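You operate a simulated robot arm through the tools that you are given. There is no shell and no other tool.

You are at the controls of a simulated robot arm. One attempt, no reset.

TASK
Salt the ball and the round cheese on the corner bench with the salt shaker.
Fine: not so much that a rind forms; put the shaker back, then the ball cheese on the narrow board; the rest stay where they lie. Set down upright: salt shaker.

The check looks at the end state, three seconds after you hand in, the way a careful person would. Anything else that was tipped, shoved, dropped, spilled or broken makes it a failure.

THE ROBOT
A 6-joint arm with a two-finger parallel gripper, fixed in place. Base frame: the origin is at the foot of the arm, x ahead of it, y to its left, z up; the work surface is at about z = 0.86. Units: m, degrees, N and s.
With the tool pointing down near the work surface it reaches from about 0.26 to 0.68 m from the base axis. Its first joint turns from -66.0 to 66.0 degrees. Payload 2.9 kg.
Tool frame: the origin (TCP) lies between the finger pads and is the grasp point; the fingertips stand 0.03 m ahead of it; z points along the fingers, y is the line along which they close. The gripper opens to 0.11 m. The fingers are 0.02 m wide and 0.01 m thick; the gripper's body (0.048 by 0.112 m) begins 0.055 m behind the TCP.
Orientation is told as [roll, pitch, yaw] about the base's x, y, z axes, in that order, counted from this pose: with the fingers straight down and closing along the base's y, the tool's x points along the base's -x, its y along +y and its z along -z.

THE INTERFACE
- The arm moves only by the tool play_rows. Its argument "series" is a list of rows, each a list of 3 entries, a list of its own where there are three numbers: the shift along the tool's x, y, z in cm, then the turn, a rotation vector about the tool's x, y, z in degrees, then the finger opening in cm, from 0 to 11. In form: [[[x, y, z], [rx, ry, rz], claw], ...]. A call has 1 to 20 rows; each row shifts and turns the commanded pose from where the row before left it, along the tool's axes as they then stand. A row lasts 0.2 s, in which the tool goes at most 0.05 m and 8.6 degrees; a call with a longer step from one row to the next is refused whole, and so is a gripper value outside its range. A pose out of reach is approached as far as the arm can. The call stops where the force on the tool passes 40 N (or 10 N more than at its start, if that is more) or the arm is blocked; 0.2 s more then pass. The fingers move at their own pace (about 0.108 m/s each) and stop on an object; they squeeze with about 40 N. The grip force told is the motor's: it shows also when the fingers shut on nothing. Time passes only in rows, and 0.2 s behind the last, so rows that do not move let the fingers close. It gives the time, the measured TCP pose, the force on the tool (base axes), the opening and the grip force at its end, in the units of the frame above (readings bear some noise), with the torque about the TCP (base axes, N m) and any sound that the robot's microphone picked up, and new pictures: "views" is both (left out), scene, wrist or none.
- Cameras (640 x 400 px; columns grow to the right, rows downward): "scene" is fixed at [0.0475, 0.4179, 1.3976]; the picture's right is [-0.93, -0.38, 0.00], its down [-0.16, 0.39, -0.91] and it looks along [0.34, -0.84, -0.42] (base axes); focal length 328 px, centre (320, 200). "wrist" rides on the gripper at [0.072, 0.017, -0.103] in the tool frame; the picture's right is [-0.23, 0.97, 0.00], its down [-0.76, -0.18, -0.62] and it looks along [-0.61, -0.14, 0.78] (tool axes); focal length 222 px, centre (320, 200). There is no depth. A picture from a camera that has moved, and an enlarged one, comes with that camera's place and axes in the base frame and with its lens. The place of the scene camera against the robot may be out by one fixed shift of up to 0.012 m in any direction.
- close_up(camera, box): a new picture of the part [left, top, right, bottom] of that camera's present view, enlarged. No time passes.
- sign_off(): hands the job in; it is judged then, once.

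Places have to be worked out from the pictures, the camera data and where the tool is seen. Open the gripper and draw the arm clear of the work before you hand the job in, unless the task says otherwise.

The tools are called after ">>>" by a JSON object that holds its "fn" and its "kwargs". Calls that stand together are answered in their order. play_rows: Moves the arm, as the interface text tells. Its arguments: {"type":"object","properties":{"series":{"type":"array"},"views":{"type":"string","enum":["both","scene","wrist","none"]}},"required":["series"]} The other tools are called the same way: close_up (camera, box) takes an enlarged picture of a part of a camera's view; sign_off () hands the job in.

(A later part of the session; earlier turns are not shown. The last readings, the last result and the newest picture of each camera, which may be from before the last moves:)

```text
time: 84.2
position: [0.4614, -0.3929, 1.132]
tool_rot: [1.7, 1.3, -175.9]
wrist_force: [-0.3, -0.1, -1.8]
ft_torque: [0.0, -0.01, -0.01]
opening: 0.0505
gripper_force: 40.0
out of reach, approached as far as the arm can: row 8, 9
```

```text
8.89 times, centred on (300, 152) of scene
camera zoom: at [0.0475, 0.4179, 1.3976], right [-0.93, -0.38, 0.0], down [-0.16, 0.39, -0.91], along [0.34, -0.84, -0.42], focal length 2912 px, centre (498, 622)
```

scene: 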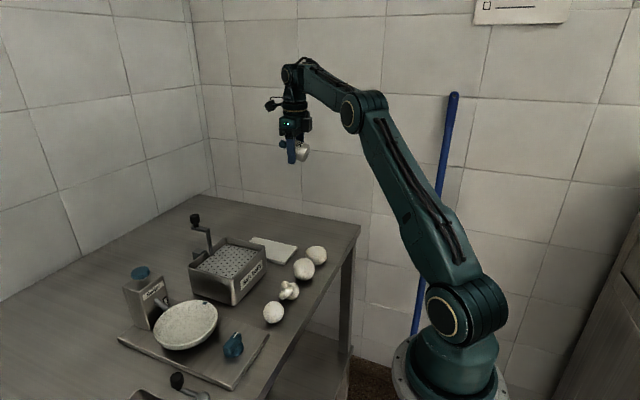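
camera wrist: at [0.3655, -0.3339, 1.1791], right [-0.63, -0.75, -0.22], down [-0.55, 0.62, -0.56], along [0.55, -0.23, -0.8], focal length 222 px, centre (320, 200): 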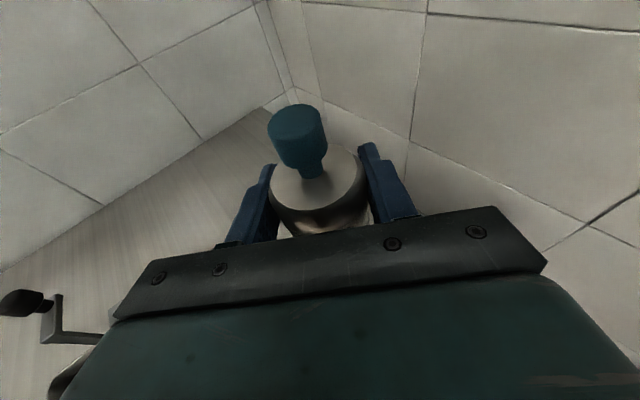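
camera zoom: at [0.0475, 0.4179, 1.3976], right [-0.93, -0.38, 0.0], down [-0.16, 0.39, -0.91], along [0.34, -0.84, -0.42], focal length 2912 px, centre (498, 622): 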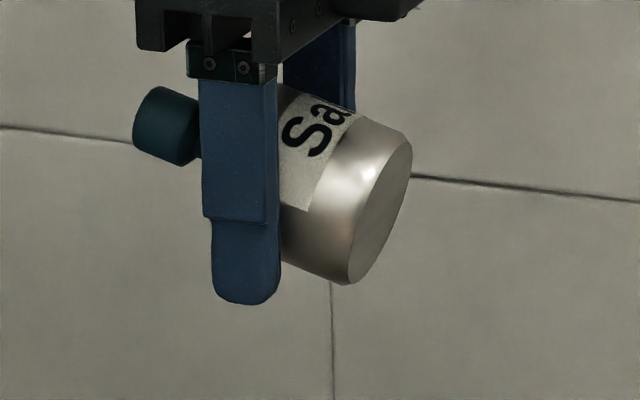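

The base looks plain too, so full inversion it must be. I move toward (0.42,-0.28) and turn the yaw back through 0 toward +107.

>>> {"fn": "play_rows", "kwargs": {"series": [[[-1.1, -3.85, -0.9], [0, 0, 0], 4.2], [[-1.1, -3.85, -0.9], [0, 0, 0], 4.2], [[-1.1, -3.85, -0.9], [0, 0, 0], 4.2], [[0, 0, 0], [0, 0, -8.5], 4.2], [[0, 0, 0], [0, 0, -8.5], 4.2], [[0, 0, 0], [0, 0, -8.5], 4.2], [[0, 0, 0], [0, 0, -8.5], 4.2], [[0, 0, 0], [0, 0, -8.5], 4.2], [[0, 0, 0], [0, 0, -8.5], 4.2], [[0, 0, 0], [0, 0, -8.5], 4.2], [[0, 0, 0], [0, 0, -8.5], 4.2], [[0, 0, 0], [0, 0, -8.5], 4.2], [[0, 0, 0], [0, 0, -8.5], 4.2], [[0, 0, 0], [0, 0, -8.5], 4.2], [[0, 0, 0], [0, 0, -8.5], 4.2], [[0, 0, 0], [0, 0, -8.5], 4.2], [[0, 0, 0], [0, 0, -8.5], 4.2], [[0, 0, 0], [0, 0, -8.5], 4.2], [[0, 0, 0], [0, 0, -8.5], 4.2], [[0, 0, 0], [0, 0, -8.5], 4.2]], "views": "none"}}

>>> {"fn": "play_rows", "kwargs": {"series": [[[0, 0, 0], [0, 0, -8.5], 4.2], [[0, 0, 0], [0, 0, -8.5], 4.2], [[0, 0, 0], [0, 0, -8.5], 4.2], [[0, 0, 0], [0, 0, -8.5], 4.2], [[0, 0, 0], [0, 0, -8.5], 4.2], [[0, 0, 0], [0, 0, -8.5], 4.2], [[0, 0, 0], [0, 0, -8.5], 4.2], [[0, 0, 0], [0, 0, -8.5], 4.2], [[0, 0, 0], [0, 0, -8.5], 4.2], [[0, 0, 0], [0, 0, -8.5], 4.2], [[0, 0, 0], [0, 0, -8.5], 4.2], [[0, 0, 0], [0, 0, -8.5], 4.2], [[0, 0, 0], [0, 0, -8.5], 4.2], [[0, 0, 0], [0, 0, -8.5], 4.2], [[0, 0, 0], [0, 0, -8.5], 4.2], [[0, 0, 0], [0, 0, -8.5], 4.2]]}}

```text
time: 88.4
position: [0.4209, -0.2802, 1.1595]
tool_rot: [0.0, -0.1, -31.5]
wrist_force: [0.1, -0.2, -1.9]
ft_torque: [0.02, -0.02, 0.0]
opening: 0.0506
gripper_force: 40.5
```

```text
time: 91.8
position: [0.421, -0.2797, 1.1594]
tool_rot: [-0.1, 0.1, 104.6]
wrist_force: [0.4, -0.9, -1.7]
ft_torque: [0.01, 0.01, 0.03]
opening: 0.0508
gripper_force: 39.7
camera wrist: at [0.4228, -0.355, 1.2617], right [-1.0, -0.02, 0.0], down [-0.02, 0.78, 0.62], along [-0.01, 0.62, -0.78], focal length 222 px, centre (320, 200)
```

scene: 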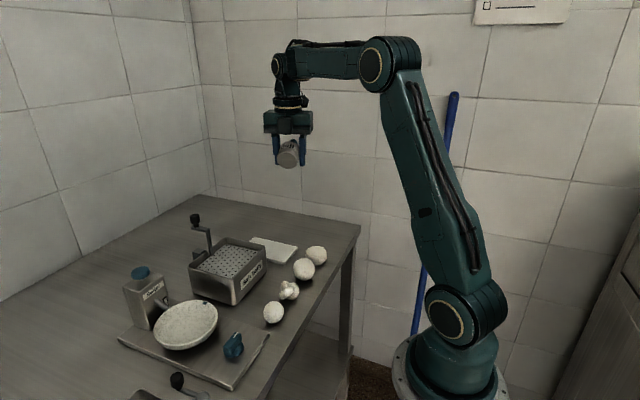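
wrist: 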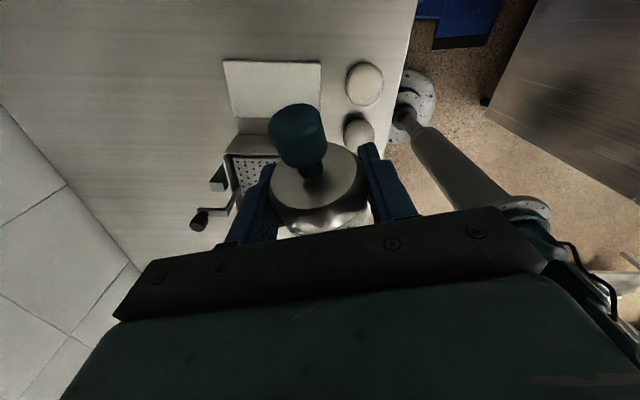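

Now the shaker's base faces the scene camera; I zoom in.

>>> {"fn": "close_up", "kwargs": {"camera": "scene", "box": [265, 130, 315, 175]}}

>>> {"fn": "close_up", "kwargs": {"camera": "wrist", "box": [250, 90, 390, 240]}}

```text
8.89 times, centred on (290, 152) of scene
camera zoom: at [0.0475, 0.4179, 1.3976], right [-0.93, -0.38, 0.0], down [-0.16, 0.39, -0.91], along [0.34, -0.84, -0.42], focal length 2912 px, centre (587, 622)
```

zoom: 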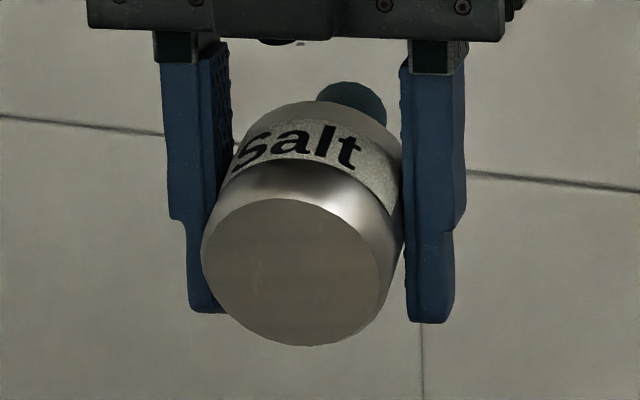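

```text
2.67 times, centred on (320, 165) of wrist
camera zoom: at [0.4228, -0.355, 1.2617], right [-1.0, -0.02, 0.0], down [-0.02, 0.78, 0.62], along [-0.01, 0.62, -0.78], focal length 592 px, centre (320, 293)
```

zoom: 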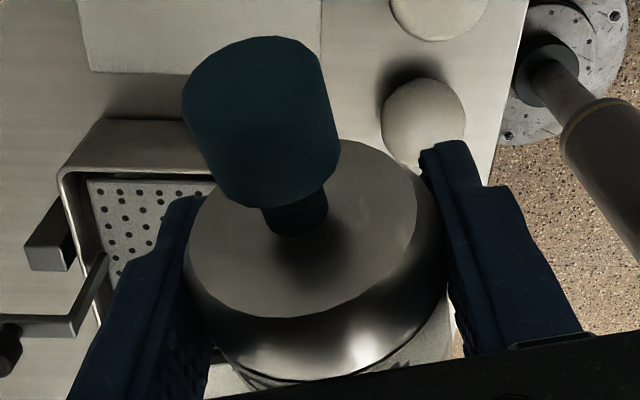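

The base is plain, so salt must come from the top when fully inverted. With this grip I can invert without rolling: from tool-down at yaw -73, tilting toward the wall tips the shaker to ~154°. I turn the yaw to about -65 first.

>>> {"fn": "play_rows", "kwargs": {"series": [[[0, 0, 0], [0, 0, 8.46], 4.2], [[0, 0, 0], [0, 0, 8.46], 4.2], [[0, 0, 0], [0, 0, 8.46], 4.2], [[0, 0, 0], [0, 0, 8.46], 4.2], [[0, 0, 0], [0, 0, 8.46], 4.2], [[0, 0, 0], [0, 0, 8.46], 4.2], [[0, 0, 0], [0, 0, 8.46], 4.2], [[0, 0, 0], [0, 0, 8.46], 4.2], [[0, 0, 0], [0, 0, 8.46], 4.2], [[0, 0, 0], [0, 0, 8.46], 4.2], [[0, 0, 0], [0, 0, 8.46], 4.2], [[0, 0, 0], [0, 0, 8.46], 4.2], [[0, 0, 0], [0, 0, 8.46], 4.2], [[0, 0, 0], [0, 0, 8.46], 4.2], [[0, 0, 0], [0, 0, 8.46], 4.2], [[0, 0, 0], [0, 0, 8.46], 4.2], [[0, 0, 0], [0, 0, 8.46], 4.2], [[0, 0, 0], [0, 0, 8.46], 4.2], [[0, 0, 0], [0, 0, 8.46], 4.2], [[0, 0, 0], [0, 0, 8.46], 4.2]], "views": "wrist"}}

```text
time: 96.0
position: [0.4214, -0.2798, 1.1588]
tool_rot: [0.0, 0.0, -64.9]
wrist_force: [0.7, 0.5, -1.1]
ft_torque: [0.01, 0.0, -0.02]
opening: 0.0507
gripper_force: 40.0
camera wrist: at [0.4057, -0.2076, 1.2616], right [0.98, 0.21, 0.0], down [0.16, -0.76, 0.62], along [0.13, -0.61, -0.78], focal length 222 px, centre (320, 200)
```

wrist: 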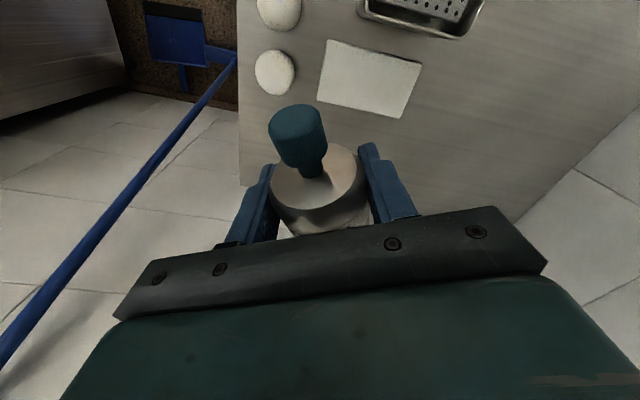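

I finish the yaw to -73 and bring the shaker's top over the round at a safe height (TCP about (0.364,-0.321,1.0)), still leaning only 74°.

>>> {"fn": "play_rows", "kwargs": {"series": [[[0, 0, 0], [0, 0, 8.1], 4.2], [[-0.57, -1.69, 3.97], [0, 0, 0], 4.2], [[-0.57, -1.69, 3.97], [0, 0, 0], 4.2], [[-0.57, -1.69, 3.97], [0, 0, 0], 4.2], [[-0.57, -1.69, 3.97], [0, 0, 0], 4.2], [[0, 0, 0], [0, 0, 0], 4.2]]}}

>>> {"fn": "close_up", "kwargs": {"camera": "scene", "box": [270, 180, 350, 290]}}

```text
time: 97.4
position: [0.3619, -0.3222, 0.9985]
tool_rot: [0.1, -0.1, -72.9]
wrist_force: [0.1, 0.3, -1.2]
ft_torque: [0.01, -0.03, 0.0]
opening: 0.0508
gripper_force: 40.0
camera wrist: at [0.3568, -0.2487, 1.1019], right [1.0, 0.07, 0.0], down [0.05, -0.78, 0.62], along [0.04, -0.62, -0.78], focal length 222 px, centre (320, 200)
```

scene: 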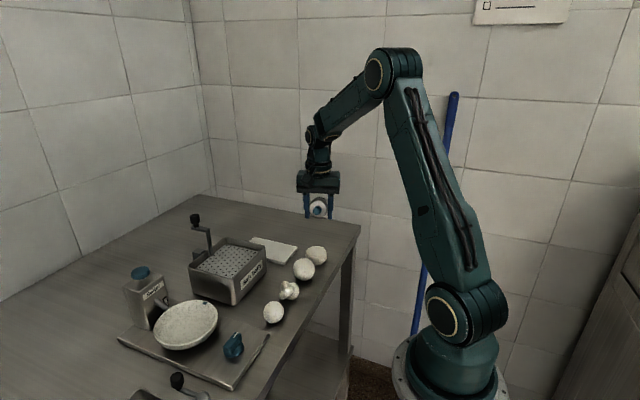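
wrist: 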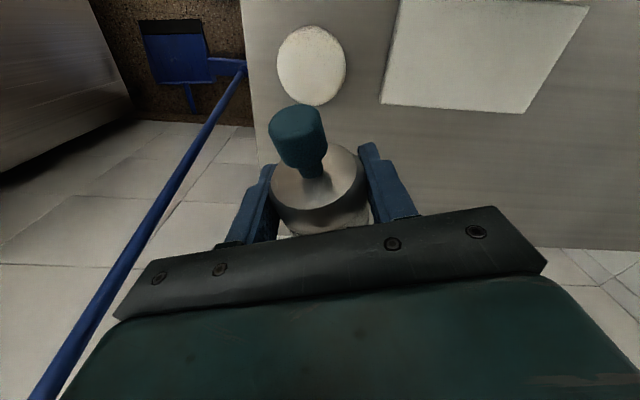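

```text
3.64 times, centred on (310, 235) of scene
camera zoom: at [0.0475, 0.4179, 1.3976], right [-0.93, -0.38, 0.0], down [-0.16, 0.39, -0.91], along [0.34, -0.84, -0.42], focal length 1191 px, centre (356, 73)
```

zoom: 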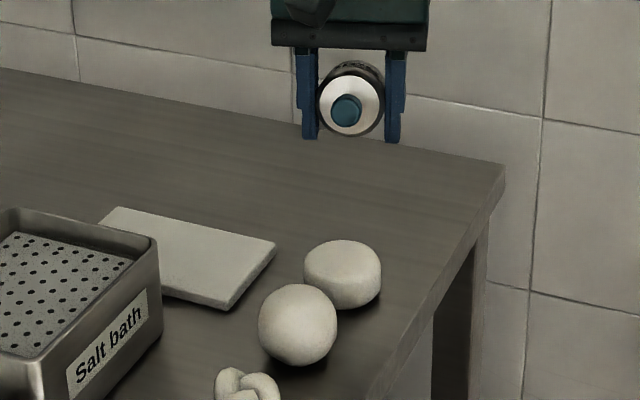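

The top is above the round with a clear view. I tilt 24° (shaker to ~98°) about its top and check.

>>> {"fn": "play_rows", "kwargs": {"series": [[[-0.131, 0, -0.613], [0, -8, 0], 4.2], [[-0.131, 0, -0.613], [0, -8, 0], 4.2], [[-0.131, 0, -0.613], [0, -8, 0], 4.2], [[0, 0, 0], [0, 0, 0], 4.2]]}}

>>> {"fn": "close_up", "kwargs": {"camera": "scene", "box": [270, 180, 350, 290]}}

```text
time: 98.4
position: [0.364, -0.3224, 1.0187]
tool_rot: [0.0, -24.3, -73.0]
wrist_force: [-0.7, -0.3, -1.1]
ft_torque: [-0.01, -0.02, -0.03]
opening: 0.0504
gripper_force: 40.1
camera wrist: at [0.3473, -0.2154, 1.0829], right [0.99, 0.09, 0.09], down [-0.04, -0.47, 0.88], along [0.12, -0.88, -0.46], focal length 222 px, centre (320, 200)
```

scene: 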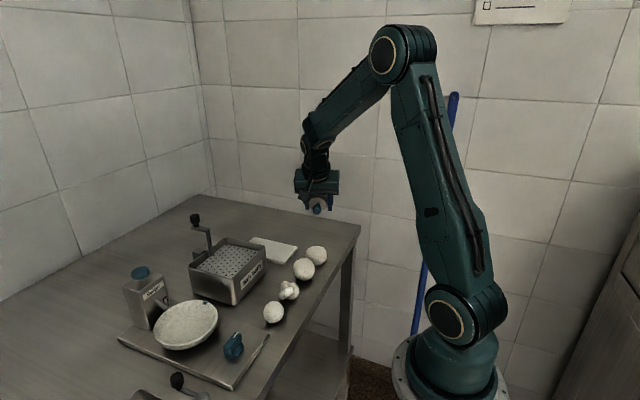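
wrist: 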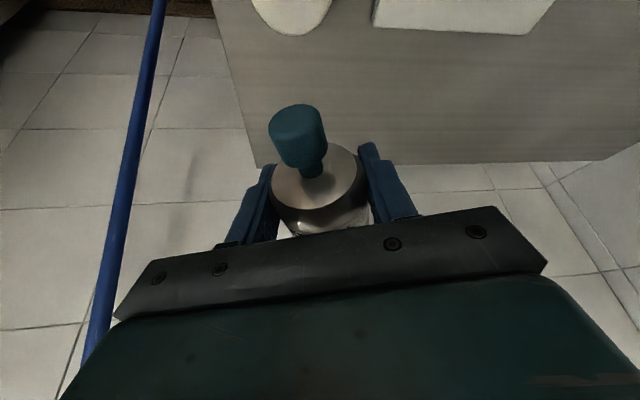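

```text
3.64 times, centred on (310, 235) of scene
camera zoom: at [0.0475, 0.4179, 1.3976], right [-0.93, -0.38, 0.0], down [-0.16, 0.39, -0.91], along [0.34, -0.84, -0.42], focal length 1191 px, centre (356, 73)
```

zoom: 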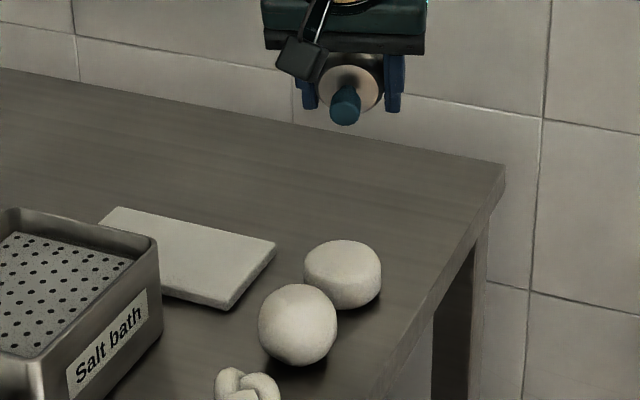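

At ~98° nothing flows. I continue tilting 32° (to ~130°) with the top held over the round.

>>> {"fn": "play_rows", "kwargs": {"series": [[[-0.131, 0, -0.613], [0, -8, 0], 4.2], [[-0.131, 0, -0.613], [0, -8, 0], 4.2], [[-0.131, 0, -0.613], [0, -8, 0], 4.2], [[-0.131, 0, -0.613], [0, -8, 0], 4.2], [[0, 0, 0], [0, 0, 0], 4.2]], "views": "scene"}}

>>> {"fn": "close_up", "kwargs": {"camera": "scene", "box": [270, 180, 350, 290]}}

```text
time: 99.6
position: [0.3606, -0.3134, 1.0406]
tool_rot: [0.1, -56.1, -73.0]
wrist_force: [0.0, -0.2, -1.7]
ft_torque: [-0.01, -0.02, -0.01]
opening: 0.0508
gripper_force: 40.5
```

scene: 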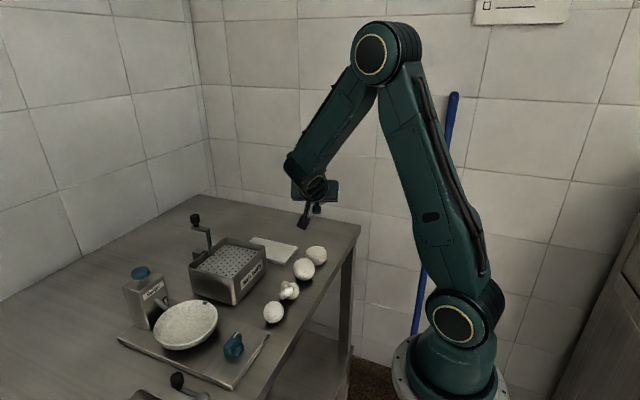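

```text
3.64 times, centred on (310, 235) of scene
camera zoom: at [0.0475, 0.4179, 1.3976], right [-0.93, -0.38, 0.0], down [-0.16, 0.39, -0.91], along [0.34, -0.84, -0.42], focal length 1191 px, centre (356, 73)
```

zoom: 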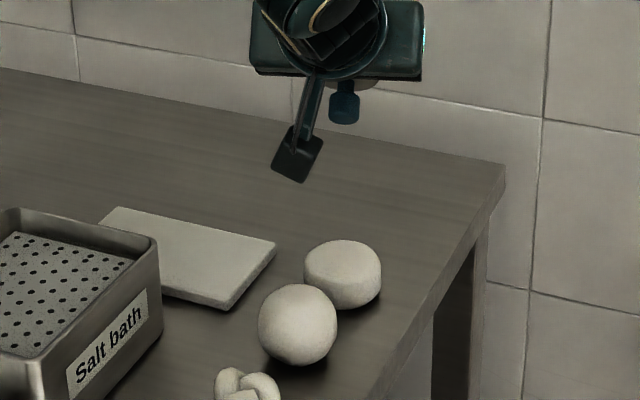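

No flow at 130°. I tilt the last 24° to ~154°.

>>> {"fn": "play_rows", "kwargs": {"series": [[[-0.131, 0, -0.613], [0, -8, 0], 4.2], [[-0.131, 0, -0.613], [0, -8, 0], 4.2], [[-0.131, 0, -0.613], [0, -8, 0], 4.2], [[0, 0, 0], [0, 0, 0], 4.2]]}}

>>> {"fn": "close_up", "kwargs": {"camera": "scene", "box": [270, 180, 350, 290]}}

```text
time: 100.6
position: [0.3576, -0.2987, 1.0521]
tool_rot: [0.3, -80.2, -73.3]
wrist_force: [0.3, 0.8, -0.9]
ft_torque: [-0.01, -0.02, -0.03]
opening: 0.0508
gripper_force: 39.8
camera wrist: at [0.3395, -0.1857, 0.9976], right [0.94, 0.25, 0.22], down [-0.31, 0.41, 0.86], along [0.12, -0.88, 0.46], focal length 222 px, centre (320, 200)
```

scene: 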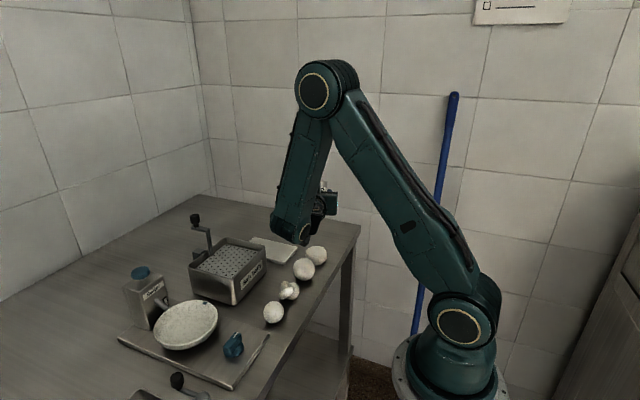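
wrist: 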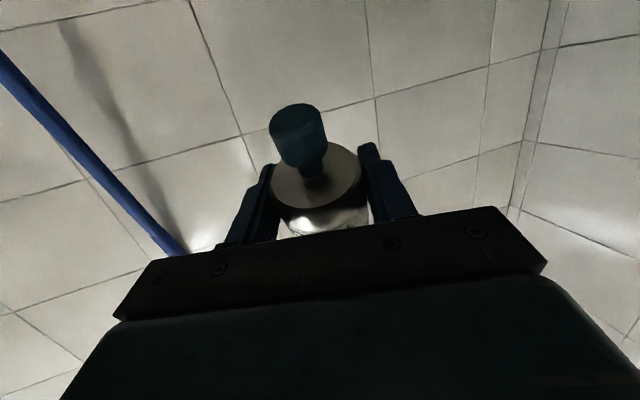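

```text
3.64 times, centred on (310, 235) of scene
camera zoom: at [0.0475, 0.4179, 1.3976], right [-0.93, -0.38, 0.0], down [-0.16, 0.39, -0.91], along [0.34, -0.84, -0.42], focal length 1191 px, centre (356, 73)
```

zoom: 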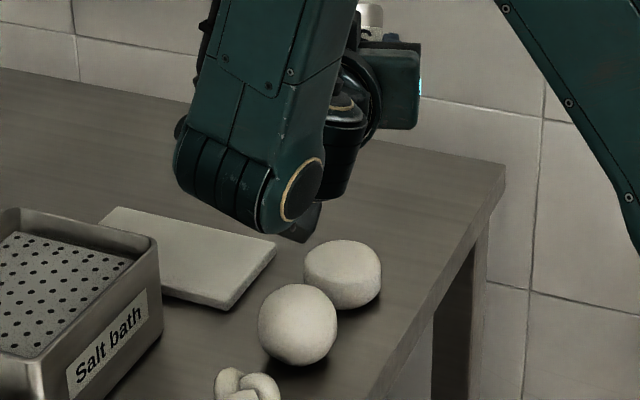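

Inverted to ~154°, top over the round about 10 cm above it, still no grains. I lower 2 cm and give two 4 cm vertical shakes.

>>> {"fn": "play_rows", "kwargs": {"series": [[[1.97, 0, 0.34], [0, 0, 0], 4.2], [[-3.94, 0, -0.68], [0, 0, 0], 4.2], [[3.94, 0, 0.68], [0, 0, 0], 4.2], [[-3.94, 0, -0.68], [0, 0, 0], 4.2], [[3.94, 0, 0.68], [0, 0, 0], 4.2]], "views": "scene"}}

>>> {"fn": "close_up", "kwargs": {"camera": "scene", "box": [298, 238, 338, 273]}}

```text
time: 101.8
position: [0.3568, -0.3013, 1.0326]
tool_rot: [0.5, -80.1, -73.5]
wrist_force: [-0.4, -0.5, -1.5]
ft_torque: [0.03, -0.03, -0.02]
opening: 0.0504
gripper_force: 39.7
```

scene: 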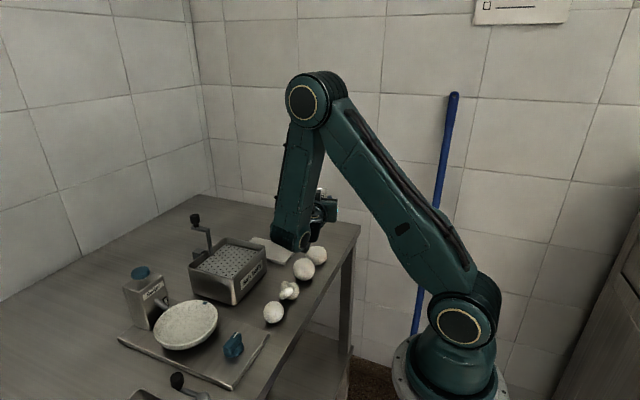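

```text
11.43 times, centred on (318, 256) of scene
camera zoom: at [0.0475, 0.4179, 1.3976], right [-0.93, -0.38, 0.0], down [-0.16, 0.39, -0.91], along [0.34, -0.84, -0.42], focal length 3744 px, centre (343, -434)
```

zoom: 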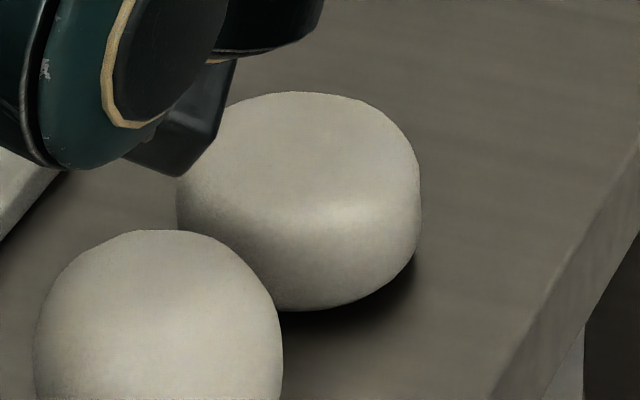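

Still clean. I try faster strokes along the shaker's own axis (4.9 cm, three cycles), ending at the same spot over the round.

>>> {"fn": "play_rows", "kwargs": {"series": [[[-4.71, 0, 1.35], [0, 0, 0], 4.2], [[4.71, 0, -1.35], [0, 0, 0], 4.2], [[-4.71, 0, 1.35], [0, 0, 0], 4.2], [[4.71, 0, -1.35], [0, 0, 0], 4.2], [[-4.71, 0, 1.35], [0, 0, 0], 4.2], [[4.71, 0, -1.35], [0, 0, 0], 4.2]], "views": "scene"}}

>>> {"fn": "close_up", "kwargs": {"camera": "scene", "box": [298, 238, 338, 273]}}

```text
time: 103.2
position: [0.3546, -0.2998, 1.0332]
tool_rot: [0.6, -80.1, -73.6]
wrist_force: [-0.1, -0.3, -0.4]
ft_torque: [0.01, 0.01, 0.02]
opening: 0.0508
gripper_force: 40.3
```

scene: 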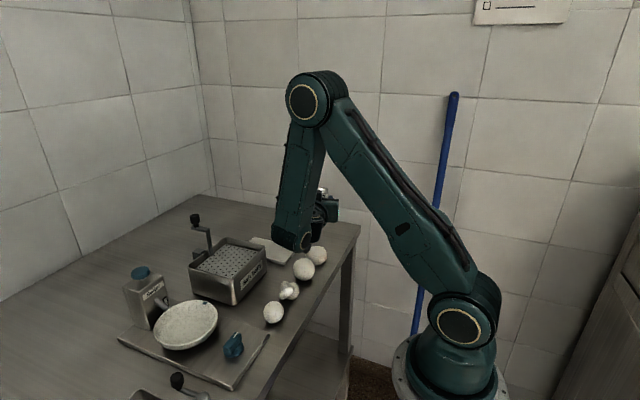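

```text
11.43 times, centred on (318, 256) of scene
camera zoom: at [0.0475, 0.4179, 1.3976], right [-0.93, -0.38, 0.0], down [-0.16, 0.39, -0.91], along [0.34, -0.84, -0.42], focal length 3744 px, centre (343, -434)
```

zoom: 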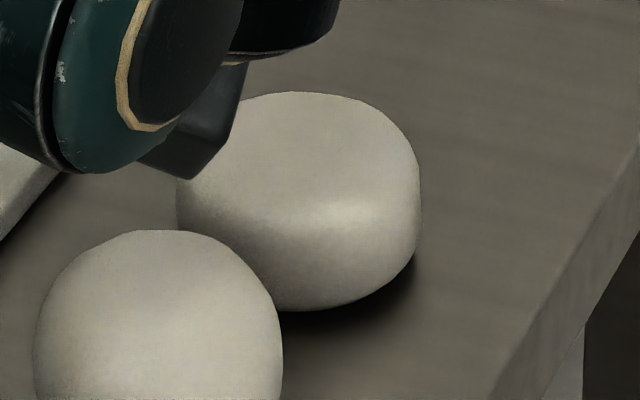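

Nothing still; the nozzle may simply be too far above. Over the ball there is room to get closer (the camera stalk then hangs over the low knot), so I move 8 cm to the ball, keeping the pose.

>>> {"fn": "play_rows", "kwargs": {"series": [[[0.67, 1.17, -3.77], [0, 0, 0], 4.2], [[0.67, 1.17, -3.77], [0, 0, 0], 4.2], [[0, 0, 0], [0, 0, 0], 4.2]]}}

>>> {"fn": "close_up", "kwargs": {"camera": "scene", "box": [250, 190, 350, 310]}}

```text
time: 104.0
position: [0.3538, -0.2206, 1.0319]
tool_rot: [0.3, -80.1, -73.3]
wrist_force: [1.0, 0.6, -1.6]
ft_torque: [0.02, -0.05, 0.01]
opening: 0.0509
gripper_force: 40.0
camera wrist: at [0.3367, -0.1074, 0.9773], right [0.94, 0.25, 0.22], down [-0.31, 0.41, 0.86], along [0.12, -0.88, 0.46], focal length 222 px, centre (320, 200)
```

scene: 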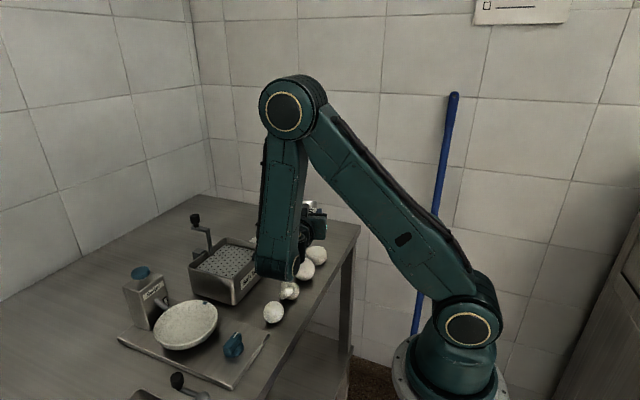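
wrist: 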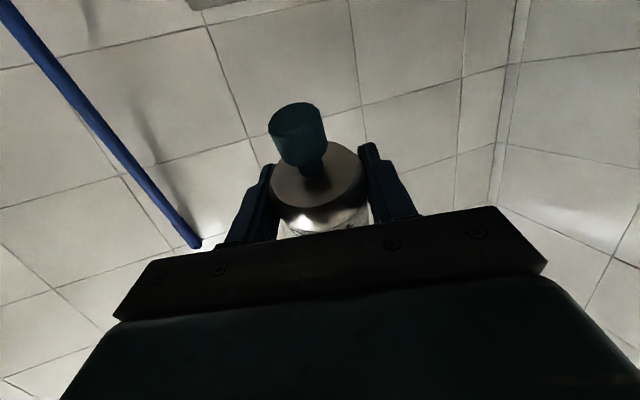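

```text
3.33 times, centred on (300, 250) of scene
camera zoom: at [0.0475, 0.4179, 1.3976], right [-0.93, -0.38, 0.0], down [-0.16, 0.39, -0.91], along [0.34, -0.84, -0.42], focal length 1092 px, centre (387, 33)
```

zoom: 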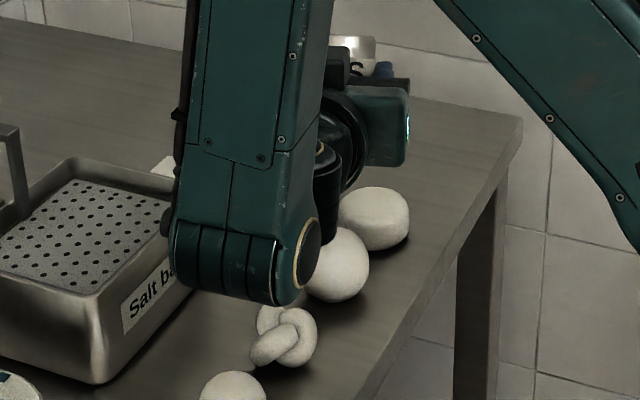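

Pose reached over the ball. I lower 3 cm so the knob is ~4 cm above the ball, and look before shaking.

>>> {"fn": "play_rows", "kwargs": {"series": [[[1.48, 0, 0.26], [0, 0, 0], 4.2], [[1.48, 0, 0.26], [0, 0, 0], 4.2], [[0, 0, 0], [0, 0, 0], 4.2]], "views": "scene"}}

>>> {"fn": "close_up", "kwargs": {"camera": "scene", "box": [265, 210, 345, 300]}}

```text
time: 104.8
position: [0.3549, -0.22, 1.0]
tool_rot: [0.4, -80.1, -73.2]
wrist_force: [0.8, 0.1, -1.2]
ft_torque: [0.0, 0.02, 0.0]
opening: 0.0504
gripper_force: 40.0
```

scene: 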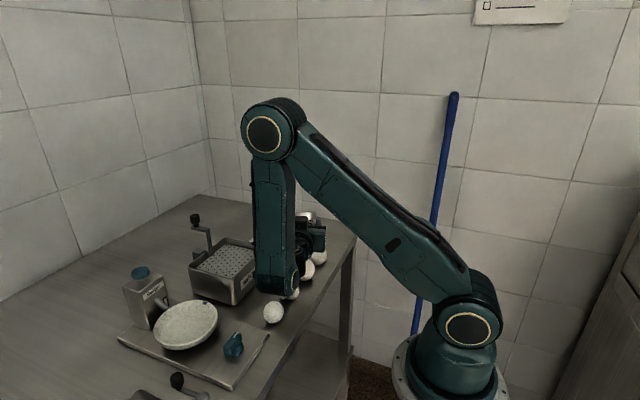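

```text
4.44 times, centred on (305, 255) of scene
camera zoom: at [0.0475, 0.4179, 1.3976], right [-0.93, -0.38, 0.0], down [-0.16, 0.39, -0.91], along [0.34, -0.84, -0.42], focal length 1456 px, centre (387, -44)
```

zoom: 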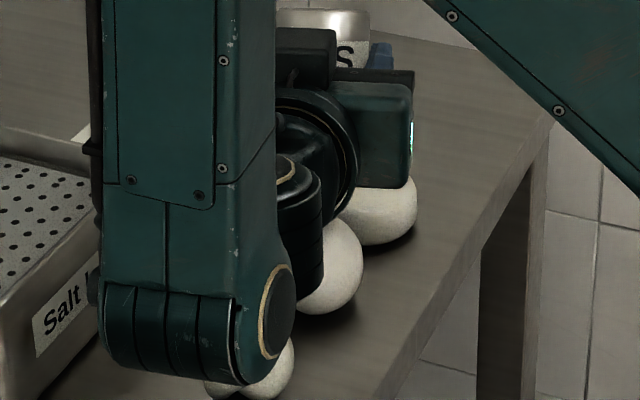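

Clear of everything by a few cm. I shake twice vertically (4.4 cm) over the ball at this closer distance.

>>> {"fn": "play_rows", "kwargs": {"series": [[[-4.33, 0, -0.75], [0, 0, 0], 4.2], [[4.33, 0, 0.75], [0, 0, 0], 4.2], [[-4.33, 0, -0.75], [0, 0, 0], 4.2], [[4.33, 0, 0.75], [0, 0, 0], 4.2]], "views": "scene"}}

>>> {"fn": "close_up", "kwargs": {"camera": "scene", "box": [290, 245, 330, 290]}}

```text
time: 105.8
position: [0.3562, -0.2201, 1.0037]
tool_rot: [0.0, -80.1, -73.0]
wrist_force: [0.5, 0.2, -2.6]
ft_torque: [-0.03, 0.01, 0.02]
opening: 0.0505
gripper_force: 40.2
```

scene: 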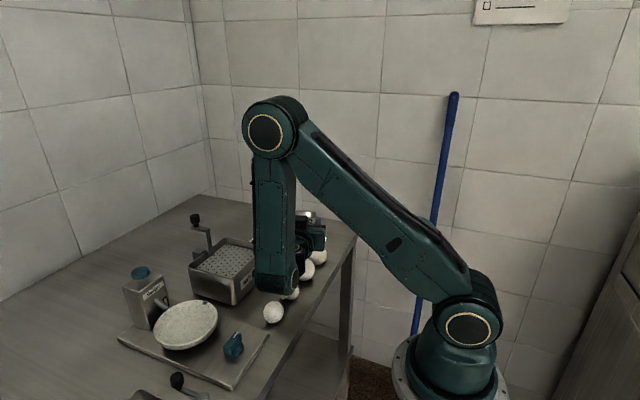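

```text
8.89 times, centred on (310, 268) of scene
camera zoom: at [0.0475, 0.4179, 1.3976], right [-0.93, -0.38, 0.0], down [-0.16, 0.39, -0.91], along [0.34, -0.84, -0.42], focal length 2912 px, centre (409, -400)
```

zoom: 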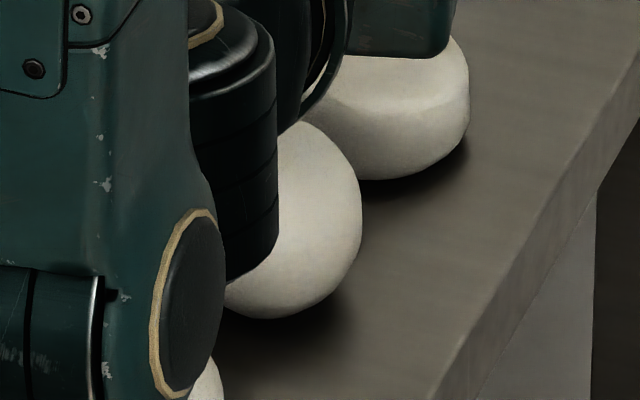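

I see no grains on the visible part. I raise the tool 10 cm and move aside a little (back toward upright) to compare all cheeses under equal light.

>>> {"fn": "play_rows", "kwargs": {"series": [[[-4.4, 0, -0.76], [0, 0, 0], 4.2], [[-4.4, 0, -0.76], [0, 0, 0], 4.2], [[0.131, 0, 0.613], [0, 8, 0], 4.2], [[0.131, 0, 0.613], [0, 8, 0], 4.2], [[0.131, 0, 0.613], [0, 8, 0], 4.2], [[0.131, 0, 0.613], [0, 8, 0], 4.2], [[0.131, 0, 0.613], [0, 8, 0], 4.2], [[0.131, 0, 0.613], [0, 8, 0], 4.2], [[0.131, 0, 0.613], [0, 8, 0], 4.2], [[0.131, 0, 0.613], [0, 8, 0], 4.2]]}}

>>> {"fn": "close_up", "kwargs": {"camera": "scene", "box": [255, 235, 335, 330]}}

>>> {"fn": "close_up", "kwargs": {"camera": "scene", "box": [284, 250, 324, 285]}}

```text
time: 108.0
position: [0.3643, -0.2492, 1.0545]
tool_rot: [0.1, -16.1, -72.9]
wrist_force: [-0.5, 0.2, -1.3]
ft_torque: [-0.03, 0.05, 0.0]
opening: 0.0509
gripper_force: 40.4
camera wrist: at [0.3519, -0.1508, 1.1343], right [0.99, 0.08, 0.06], down [-0.01, -0.59, 0.81], along [0.1, -0.8, -0.58], focal length 222 px, centre (320, 200)
```

scene: 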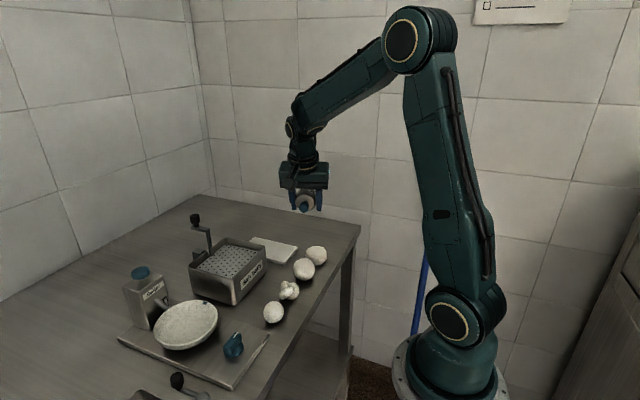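
wrist: 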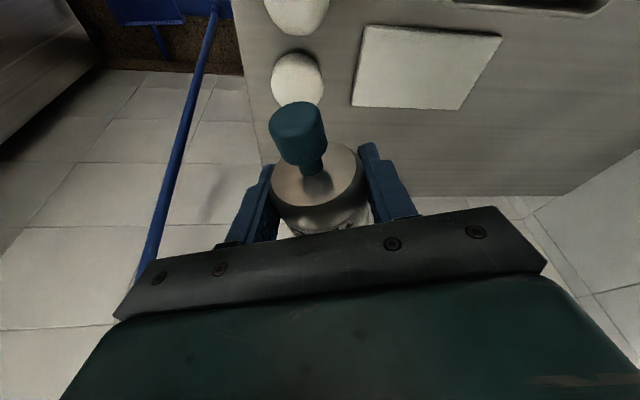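

```text
4.21 times, centred on (295, 282) of scene
camera zoom: at [0.0475, 0.4179, 1.3976], right [-0.93, -0.38, 0.0], down [-0.16, 0.39, -0.91], along [0.34, -0.84, -0.42], focal length 1379 px, centre (425, -147)
```

zoom: 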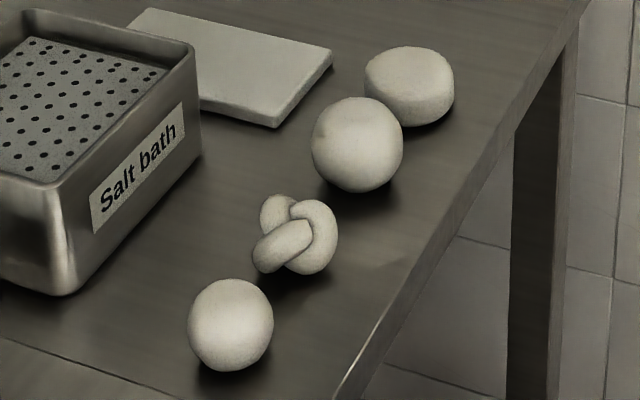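

```text
11.43 times, centred on (304, 268) of scene
camera zoom: at [0.0475, 0.4179, 1.3976], right [-0.93, -0.38, 0.0], down [-0.16, 0.39, -0.91], along [0.34, -0.84, -0.42], focal length 3744 px, centre (503, -571)
```

zoom: 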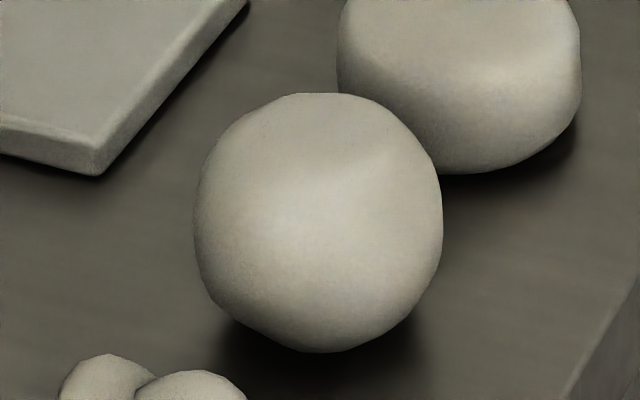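

All four cheeses look alike, so nothing was dispensed. Before going on I want to see the rest of the bench on the left (possibly another shaker); I level the tool, raise it and turn back to yaw 0.

>>> {"fn": "play_rows", "kwargs": {"series": [[[0, 0, -2], [0, 8, 0], 4.2], [[0, 0, -2], [0, 8, 0], 4.2], [[0, 0, -3], [0, 0, -8.5], 4.2], [[0, 0, -3], [0, 0, -8.5], 4.2], [[0, 0, -3], [0, 0, -8.5], 4.2], [[0, 0, 0], [0, 0, -8.5], 4.2], [[0, 0, 0], [0, 0, -8.5], 4.2], [[0, 0, 0], [0, 0, -8.5], 4.2], [[0, 0, 0], [0, 0, -8.5], 4.2], [[0, 0, 0], [0, 0, -8.5], 4.2], [[0, 0, 0], [0, 0, -5], 4.2], [[0, 4.5, 0], [0, 0, 0], 4.2], [[0, 4.5, 0], [0, 0, 0], 4.2], [[0, 4.5, 0], [0, 0, 0], 4.2], [[0, 4.5, 0], [0, 0, 0], 4.2], [[0, 4.5, 0], [0, 0, 0], 4.2], [[0, 4.5, 0], [0, 0, 0], 4.2], [[0, 4.5, 0], [0, 0, 0], 4.2]]}}

```text
time: 111.8
position: [0.3605, 0.0734, 1.1839]
tool_rot: [-0.1, -0.1, 0.0]
wrist_force: [-0.4, 0.0, -1.4]
ft_torque: [-0.02, -0.05, 0.01]
opening: 0.0508
gripper_force: 40.0
camera wrist: at [0.2892, 0.0901, 1.2864], right [0.23, 0.97, 0.0], down [0.76, -0.18, 0.62], along [0.61, -0.14, -0.78], focal length 222 px, centre (320, 200)
```

scene: 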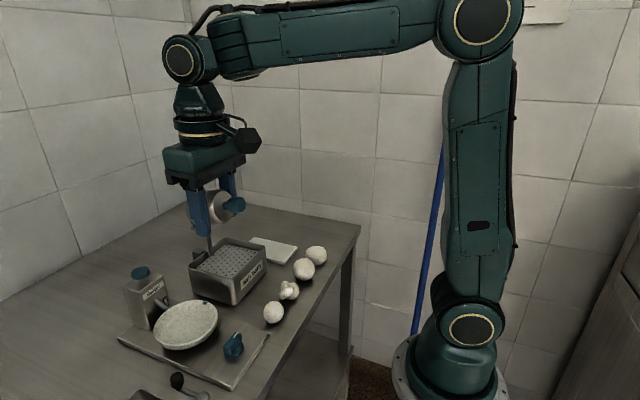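
wrist: 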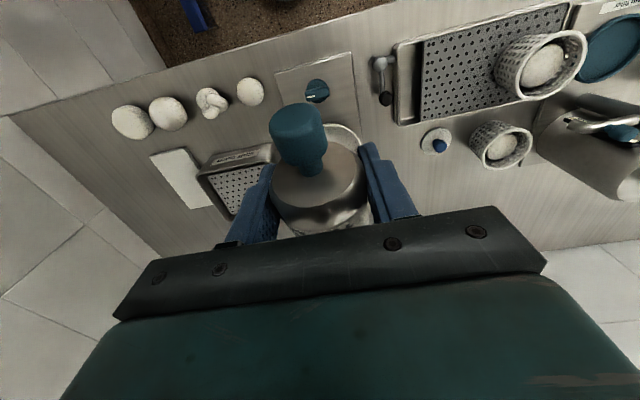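

>>> {"fn": "close_up", "kwargs": {"camera": "wrist", "box": [360, 0, 640, 210]}}

>>> {"fn": "close_up", "kwargs": {"camera": "wrist", "box": [240, 40, 400, 160]}}

>>> {"fn": "close_up", "kwargs": {"camera": "scene", "box": [170, 170, 260, 250]}}

```text
1.90 times, centred on (500, 105) of wrist
camera zoom: at [0.2892, 0.0901, 1.2864], right [0.23, 0.97, 0.0], down [0.76, -0.18, 0.62], along [0.61, -0.14, -0.78], focal length 423 px, centre (-23, 381)
```

zoom: 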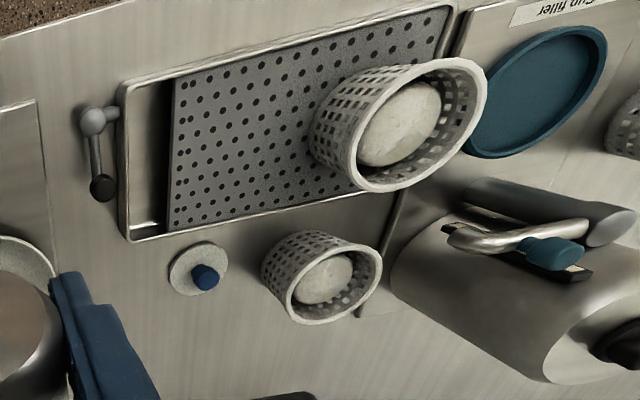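

```text
3.33 times, centred on (320, 100) of wrist
camera zoom: at [0.2892, 0.0901, 1.2864], right [0.23, 0.97, 0.0], down [0.76, -0.18, 0.62], along [0.61, -0.14, -0.78], focal length 740 px, centre (320, 533)
```

zoom: 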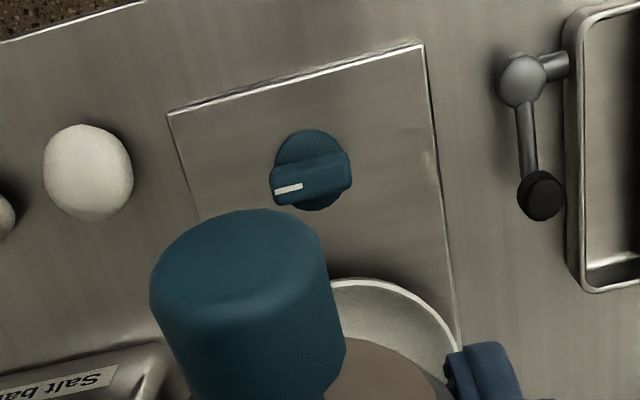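

```text
5.00 times, centred on (215, 210) of scene
camera zoom: at [0.0475, 0.4179, 1.3975], right [-0.93, -0.38, 0.0], down [-0.16, 0.39, -0.91], along [0.34, -0.84, -0.42], focal length 1638 px, centre (845, 150)
```

zoom: 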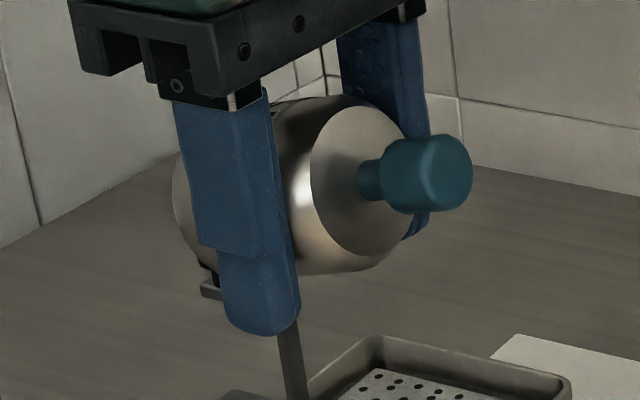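

Left of here are other machines (cup filler, moulds, trays), no second shaker. I will retry shaking upright but harder: go back over the round area and turn to yaw 107.

>>> {"fn": "play_rows", "kwargs": {"series": [[[-0.5, -4.5, 0], [0, 0, 0], 4.2], [[-0.5, -4.5, 0], [0, 0, 0], 4.2], [[-0.5, -4.5, 0], [0, 0, 0], 4.2], [[-0.5, -4.5, 0], [0, 0, 0], 4.2], [[-0.5, -4.5, 0], [0, 0, 0], 4.2], [[-0.5, -4.5, 0], [0, 0, 0], 4.2], [[-0.5, -4.5, 0], [0, 0, 0], 4.2], [[0, 0, 0], [0, 0, -8.23], 4.2], [[0, 0, 0], [0, 0, -8.23], 4.2], [[0, 0, 0], [0, 0, -8.23], 4.2], [[0, 0, 0], [0, 0, -8.23], 4.2], [[0, 0, 0], [0, 0, -8.23], 4.2], [[0, 0, 0], [0, 0, -8.23], 4.2], [[0, 0, 0], [0, 0, -8.23], 4.2], [[0, 0, 0], [0, 0, -8.23], 4.2], [[0, 0, 0], [0, 0, -8.23], 4.2], [[0, 0, 0], [0, 0, -8.23], 4.2], [[0, 0, 0], [0, 0, -8.23], 4.2], [[0, 0, 0], [0, 0, -8.23], 4.2], [[0, 0, 0], [0, 0, -8.23], 4.2]], "views": "none"}}

```text
time: 116.0
position: [0.3979, -0.2403, 1.1848]
tool_rot: [0.1, 0.1, 107.2]
wrist_force: [0.2, -0.5, -1.9]
ft_torque: [-0.04, 0.01, -0.01]
opening: 0.0509
gripper_force: 40.2
```

Now I tilt so the shaker is upright again and bring it over the round (bottom ~7 cm above it).

>>> {"fn": "play_rows", "kwargs": {"series": [[[0, 0, 0], [0, 8.2, 0], 4.2], [[0, 0, 0], [0, 8.2, 0], 4.2], [[0, 0, 0], [0, 8.2, 0], 4.2], [[0, 0, 0], [0, 8.2, 0], 4.2], [[0, 0, 0], [0, 8.2, 0], 4.2], [[0, 0, 0], [0, 8.2, 0], 4.2], [[0, 0, 0], [0, 8.2, 0], 4.2], [[0, 0, 0], [0, 8.2, 0], 4.2], [[0, 0, 0], [0, 8.2, 0], 4.2], [[-3.42, 1.13, 1.49], [0, 0, 0], 4.2], [[-3.42, 1.13, 1.49], [0, 0, 0], 4.2], [[-3.42, 1.13, 1.49], [0, 0, 0], 4.2], [[-3.42, 1.13, 1.49], [0, 0, 0], 4.2], [[-3.42, 1.13, 1.49], [0, 0, 0], 4.2], [[0, 0, 0], [0, 0, 0], 4.2]]}}

>>> {"fn": "close_up", "kwargs": {"camera": "scene", "box": [260, 190, 350, 300]}}

```text
time: 119.2
position: [0.3493, -0.2804, 0.9987]
tool_rot: [-0.2, 73.9, 106.9]
wrist_force: [0.4, 0.0, -1.2]
ft_torque: [0.02, 0.02, 0.02]
opening: 0.0509
gripper_force: 39.6
camera wrist: at [0.3109, -0.2094, 1.097], right [-0.95, -0.23, -0.22], down [-0.07, 0.83, -0.56], along [0.31, -0.52, -0.8], focal length 222 px, centre (320, 200)
```

scene: 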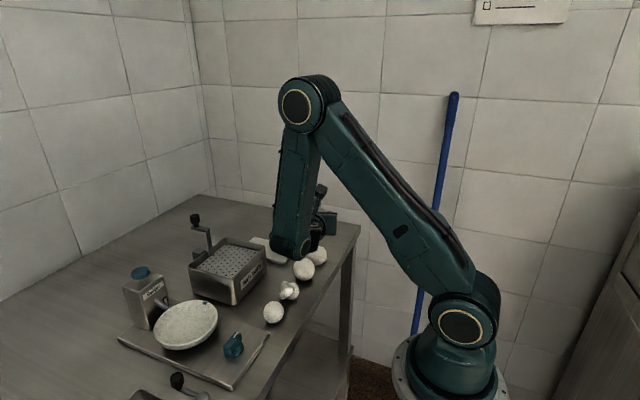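
wrist: 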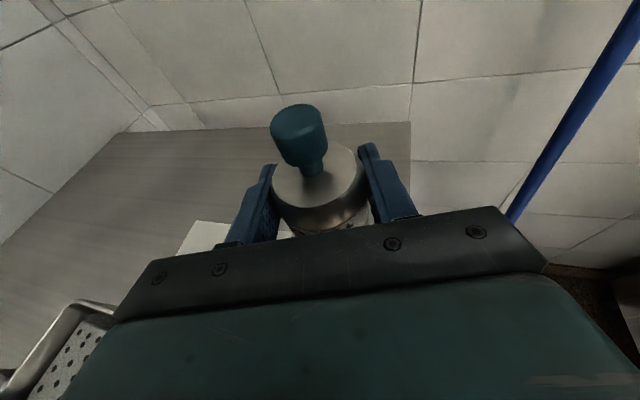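

```text
3.64 times, centred on (305, 245) of scene
camera zoom: at [0.0475, 0.4179, 1.3976], right [-0.93, -0.38, 0.0], down [-0.16, 0.39, -0.91], along [0.34, -0.84, -0.42], focal length 1191 px, centre (374, 36)
```

zoom: 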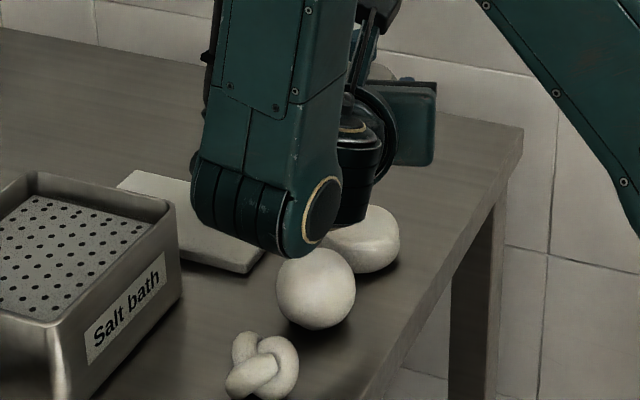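

Shaker upright over the round. I lower 2 cm and shake hard: three 4.9 cm up-down strokes.

>>> {"fn": "play_rows", "kwargs": {"series": [[[-1.92, 0, 0.55], [0, 0, 0], 4.2], [[4.71, 0, -1.35], [0, 0, 0], 4.2], [[-4.71, 0, 1.35], [0, 0, 0], 4.2], [[4.71, 0, -1.35], [0, 0, 0], 4.2], [[-4.71, 0, 1.35], [0, 0, 0], 4.2], [[4.71, 0, -1.35], [0, 0, 0], 4.2], [[-4.71, 0, 1.35], [0, 0, 0], 4.2]], "views": "scene"}}

>>> {"fn": "close_up", "kwargs": {"camera": "scene", "box": [295, 238, 335, 273]}}

```text
time: 120.8
position: [0.3528, -0.2789, 0.9776]
tool_rot: [-0.2, 73.9, 106.8]
wrist_force: [-0.8, 0.7, -0.9]
ft_torque: [-0.01, 0.01, -0.01]
opening: 0.0509
gripper_force: 39.8
```

scene: 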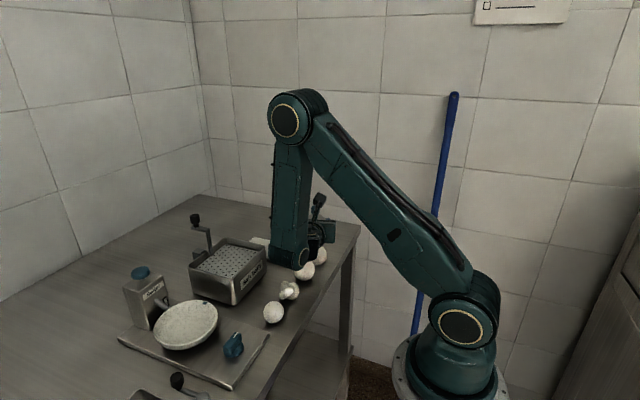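

```text
11.43 times, centred on (315, 256) of scene
camera zoom: at [0.0475, 0.4179, 1.3976], right [-0.93, -0.38, 0.0], down [-0.16, 0.39, -0.91], along [0.34, -0.84, -0.42], focal length 3744 px, centre (377, -434)
```

zoom: 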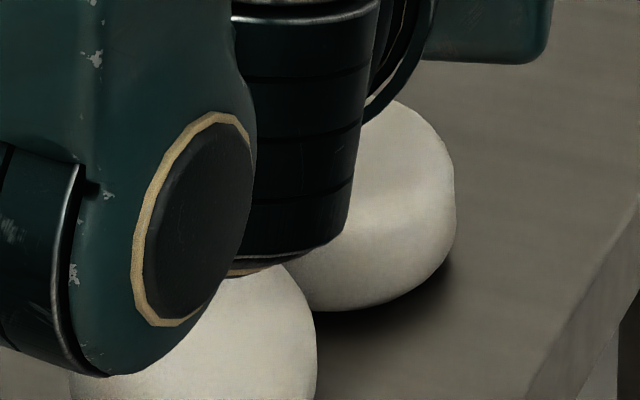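

>>> {"fn": "play_rows", "kwargs": {"series": [[[3.84, 0, -1.1], [0, 0, 0], 4.2], [[3.84, 0, -1.1], [0, 0, 0], 4.2], [[3.84, 0, -1.1], [0, 0, 0], 4.2]], "views": "scene"}}

>>> {"fn": "close_up", "kwargs": {"camera": "scene", "box": [298, 238, 338, 273]}}

```text
time: 121.6
position: [0.3515, -0.2798, 1.0996]
tool_rot: [0.1, 73.9, 107.1]
wrist_force: [-0.4, -0.5, -0.7]
ft_torque: [0.0, 0.02, -0.03]
opening: 0.0511
gripper_force: 40.0
```

scene: 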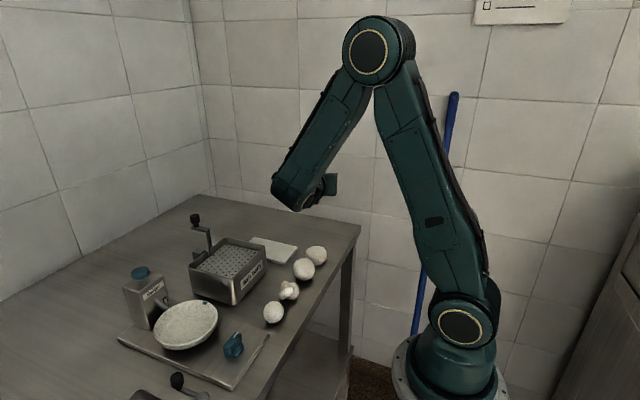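

```text
11.43 times, centred on (318, 256) of scene
camera zoom: at [0.0475, 0.4179, 1.3976], right [-0.93, -0.38, 0.0], down [-0.16, 0.39, -0.91], along [0.34, -0.84, -0.42], focal length 3744 px, centre (343, -434)
```

zoom: 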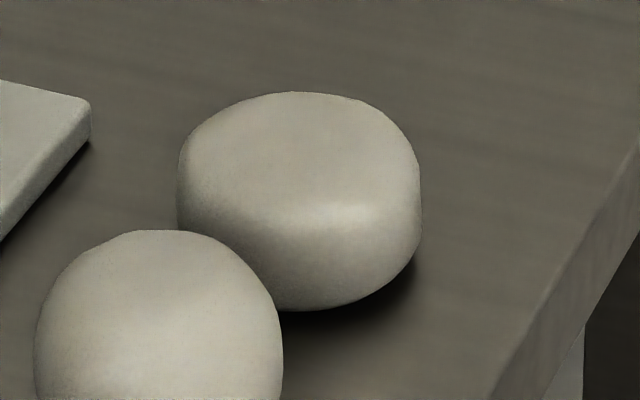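

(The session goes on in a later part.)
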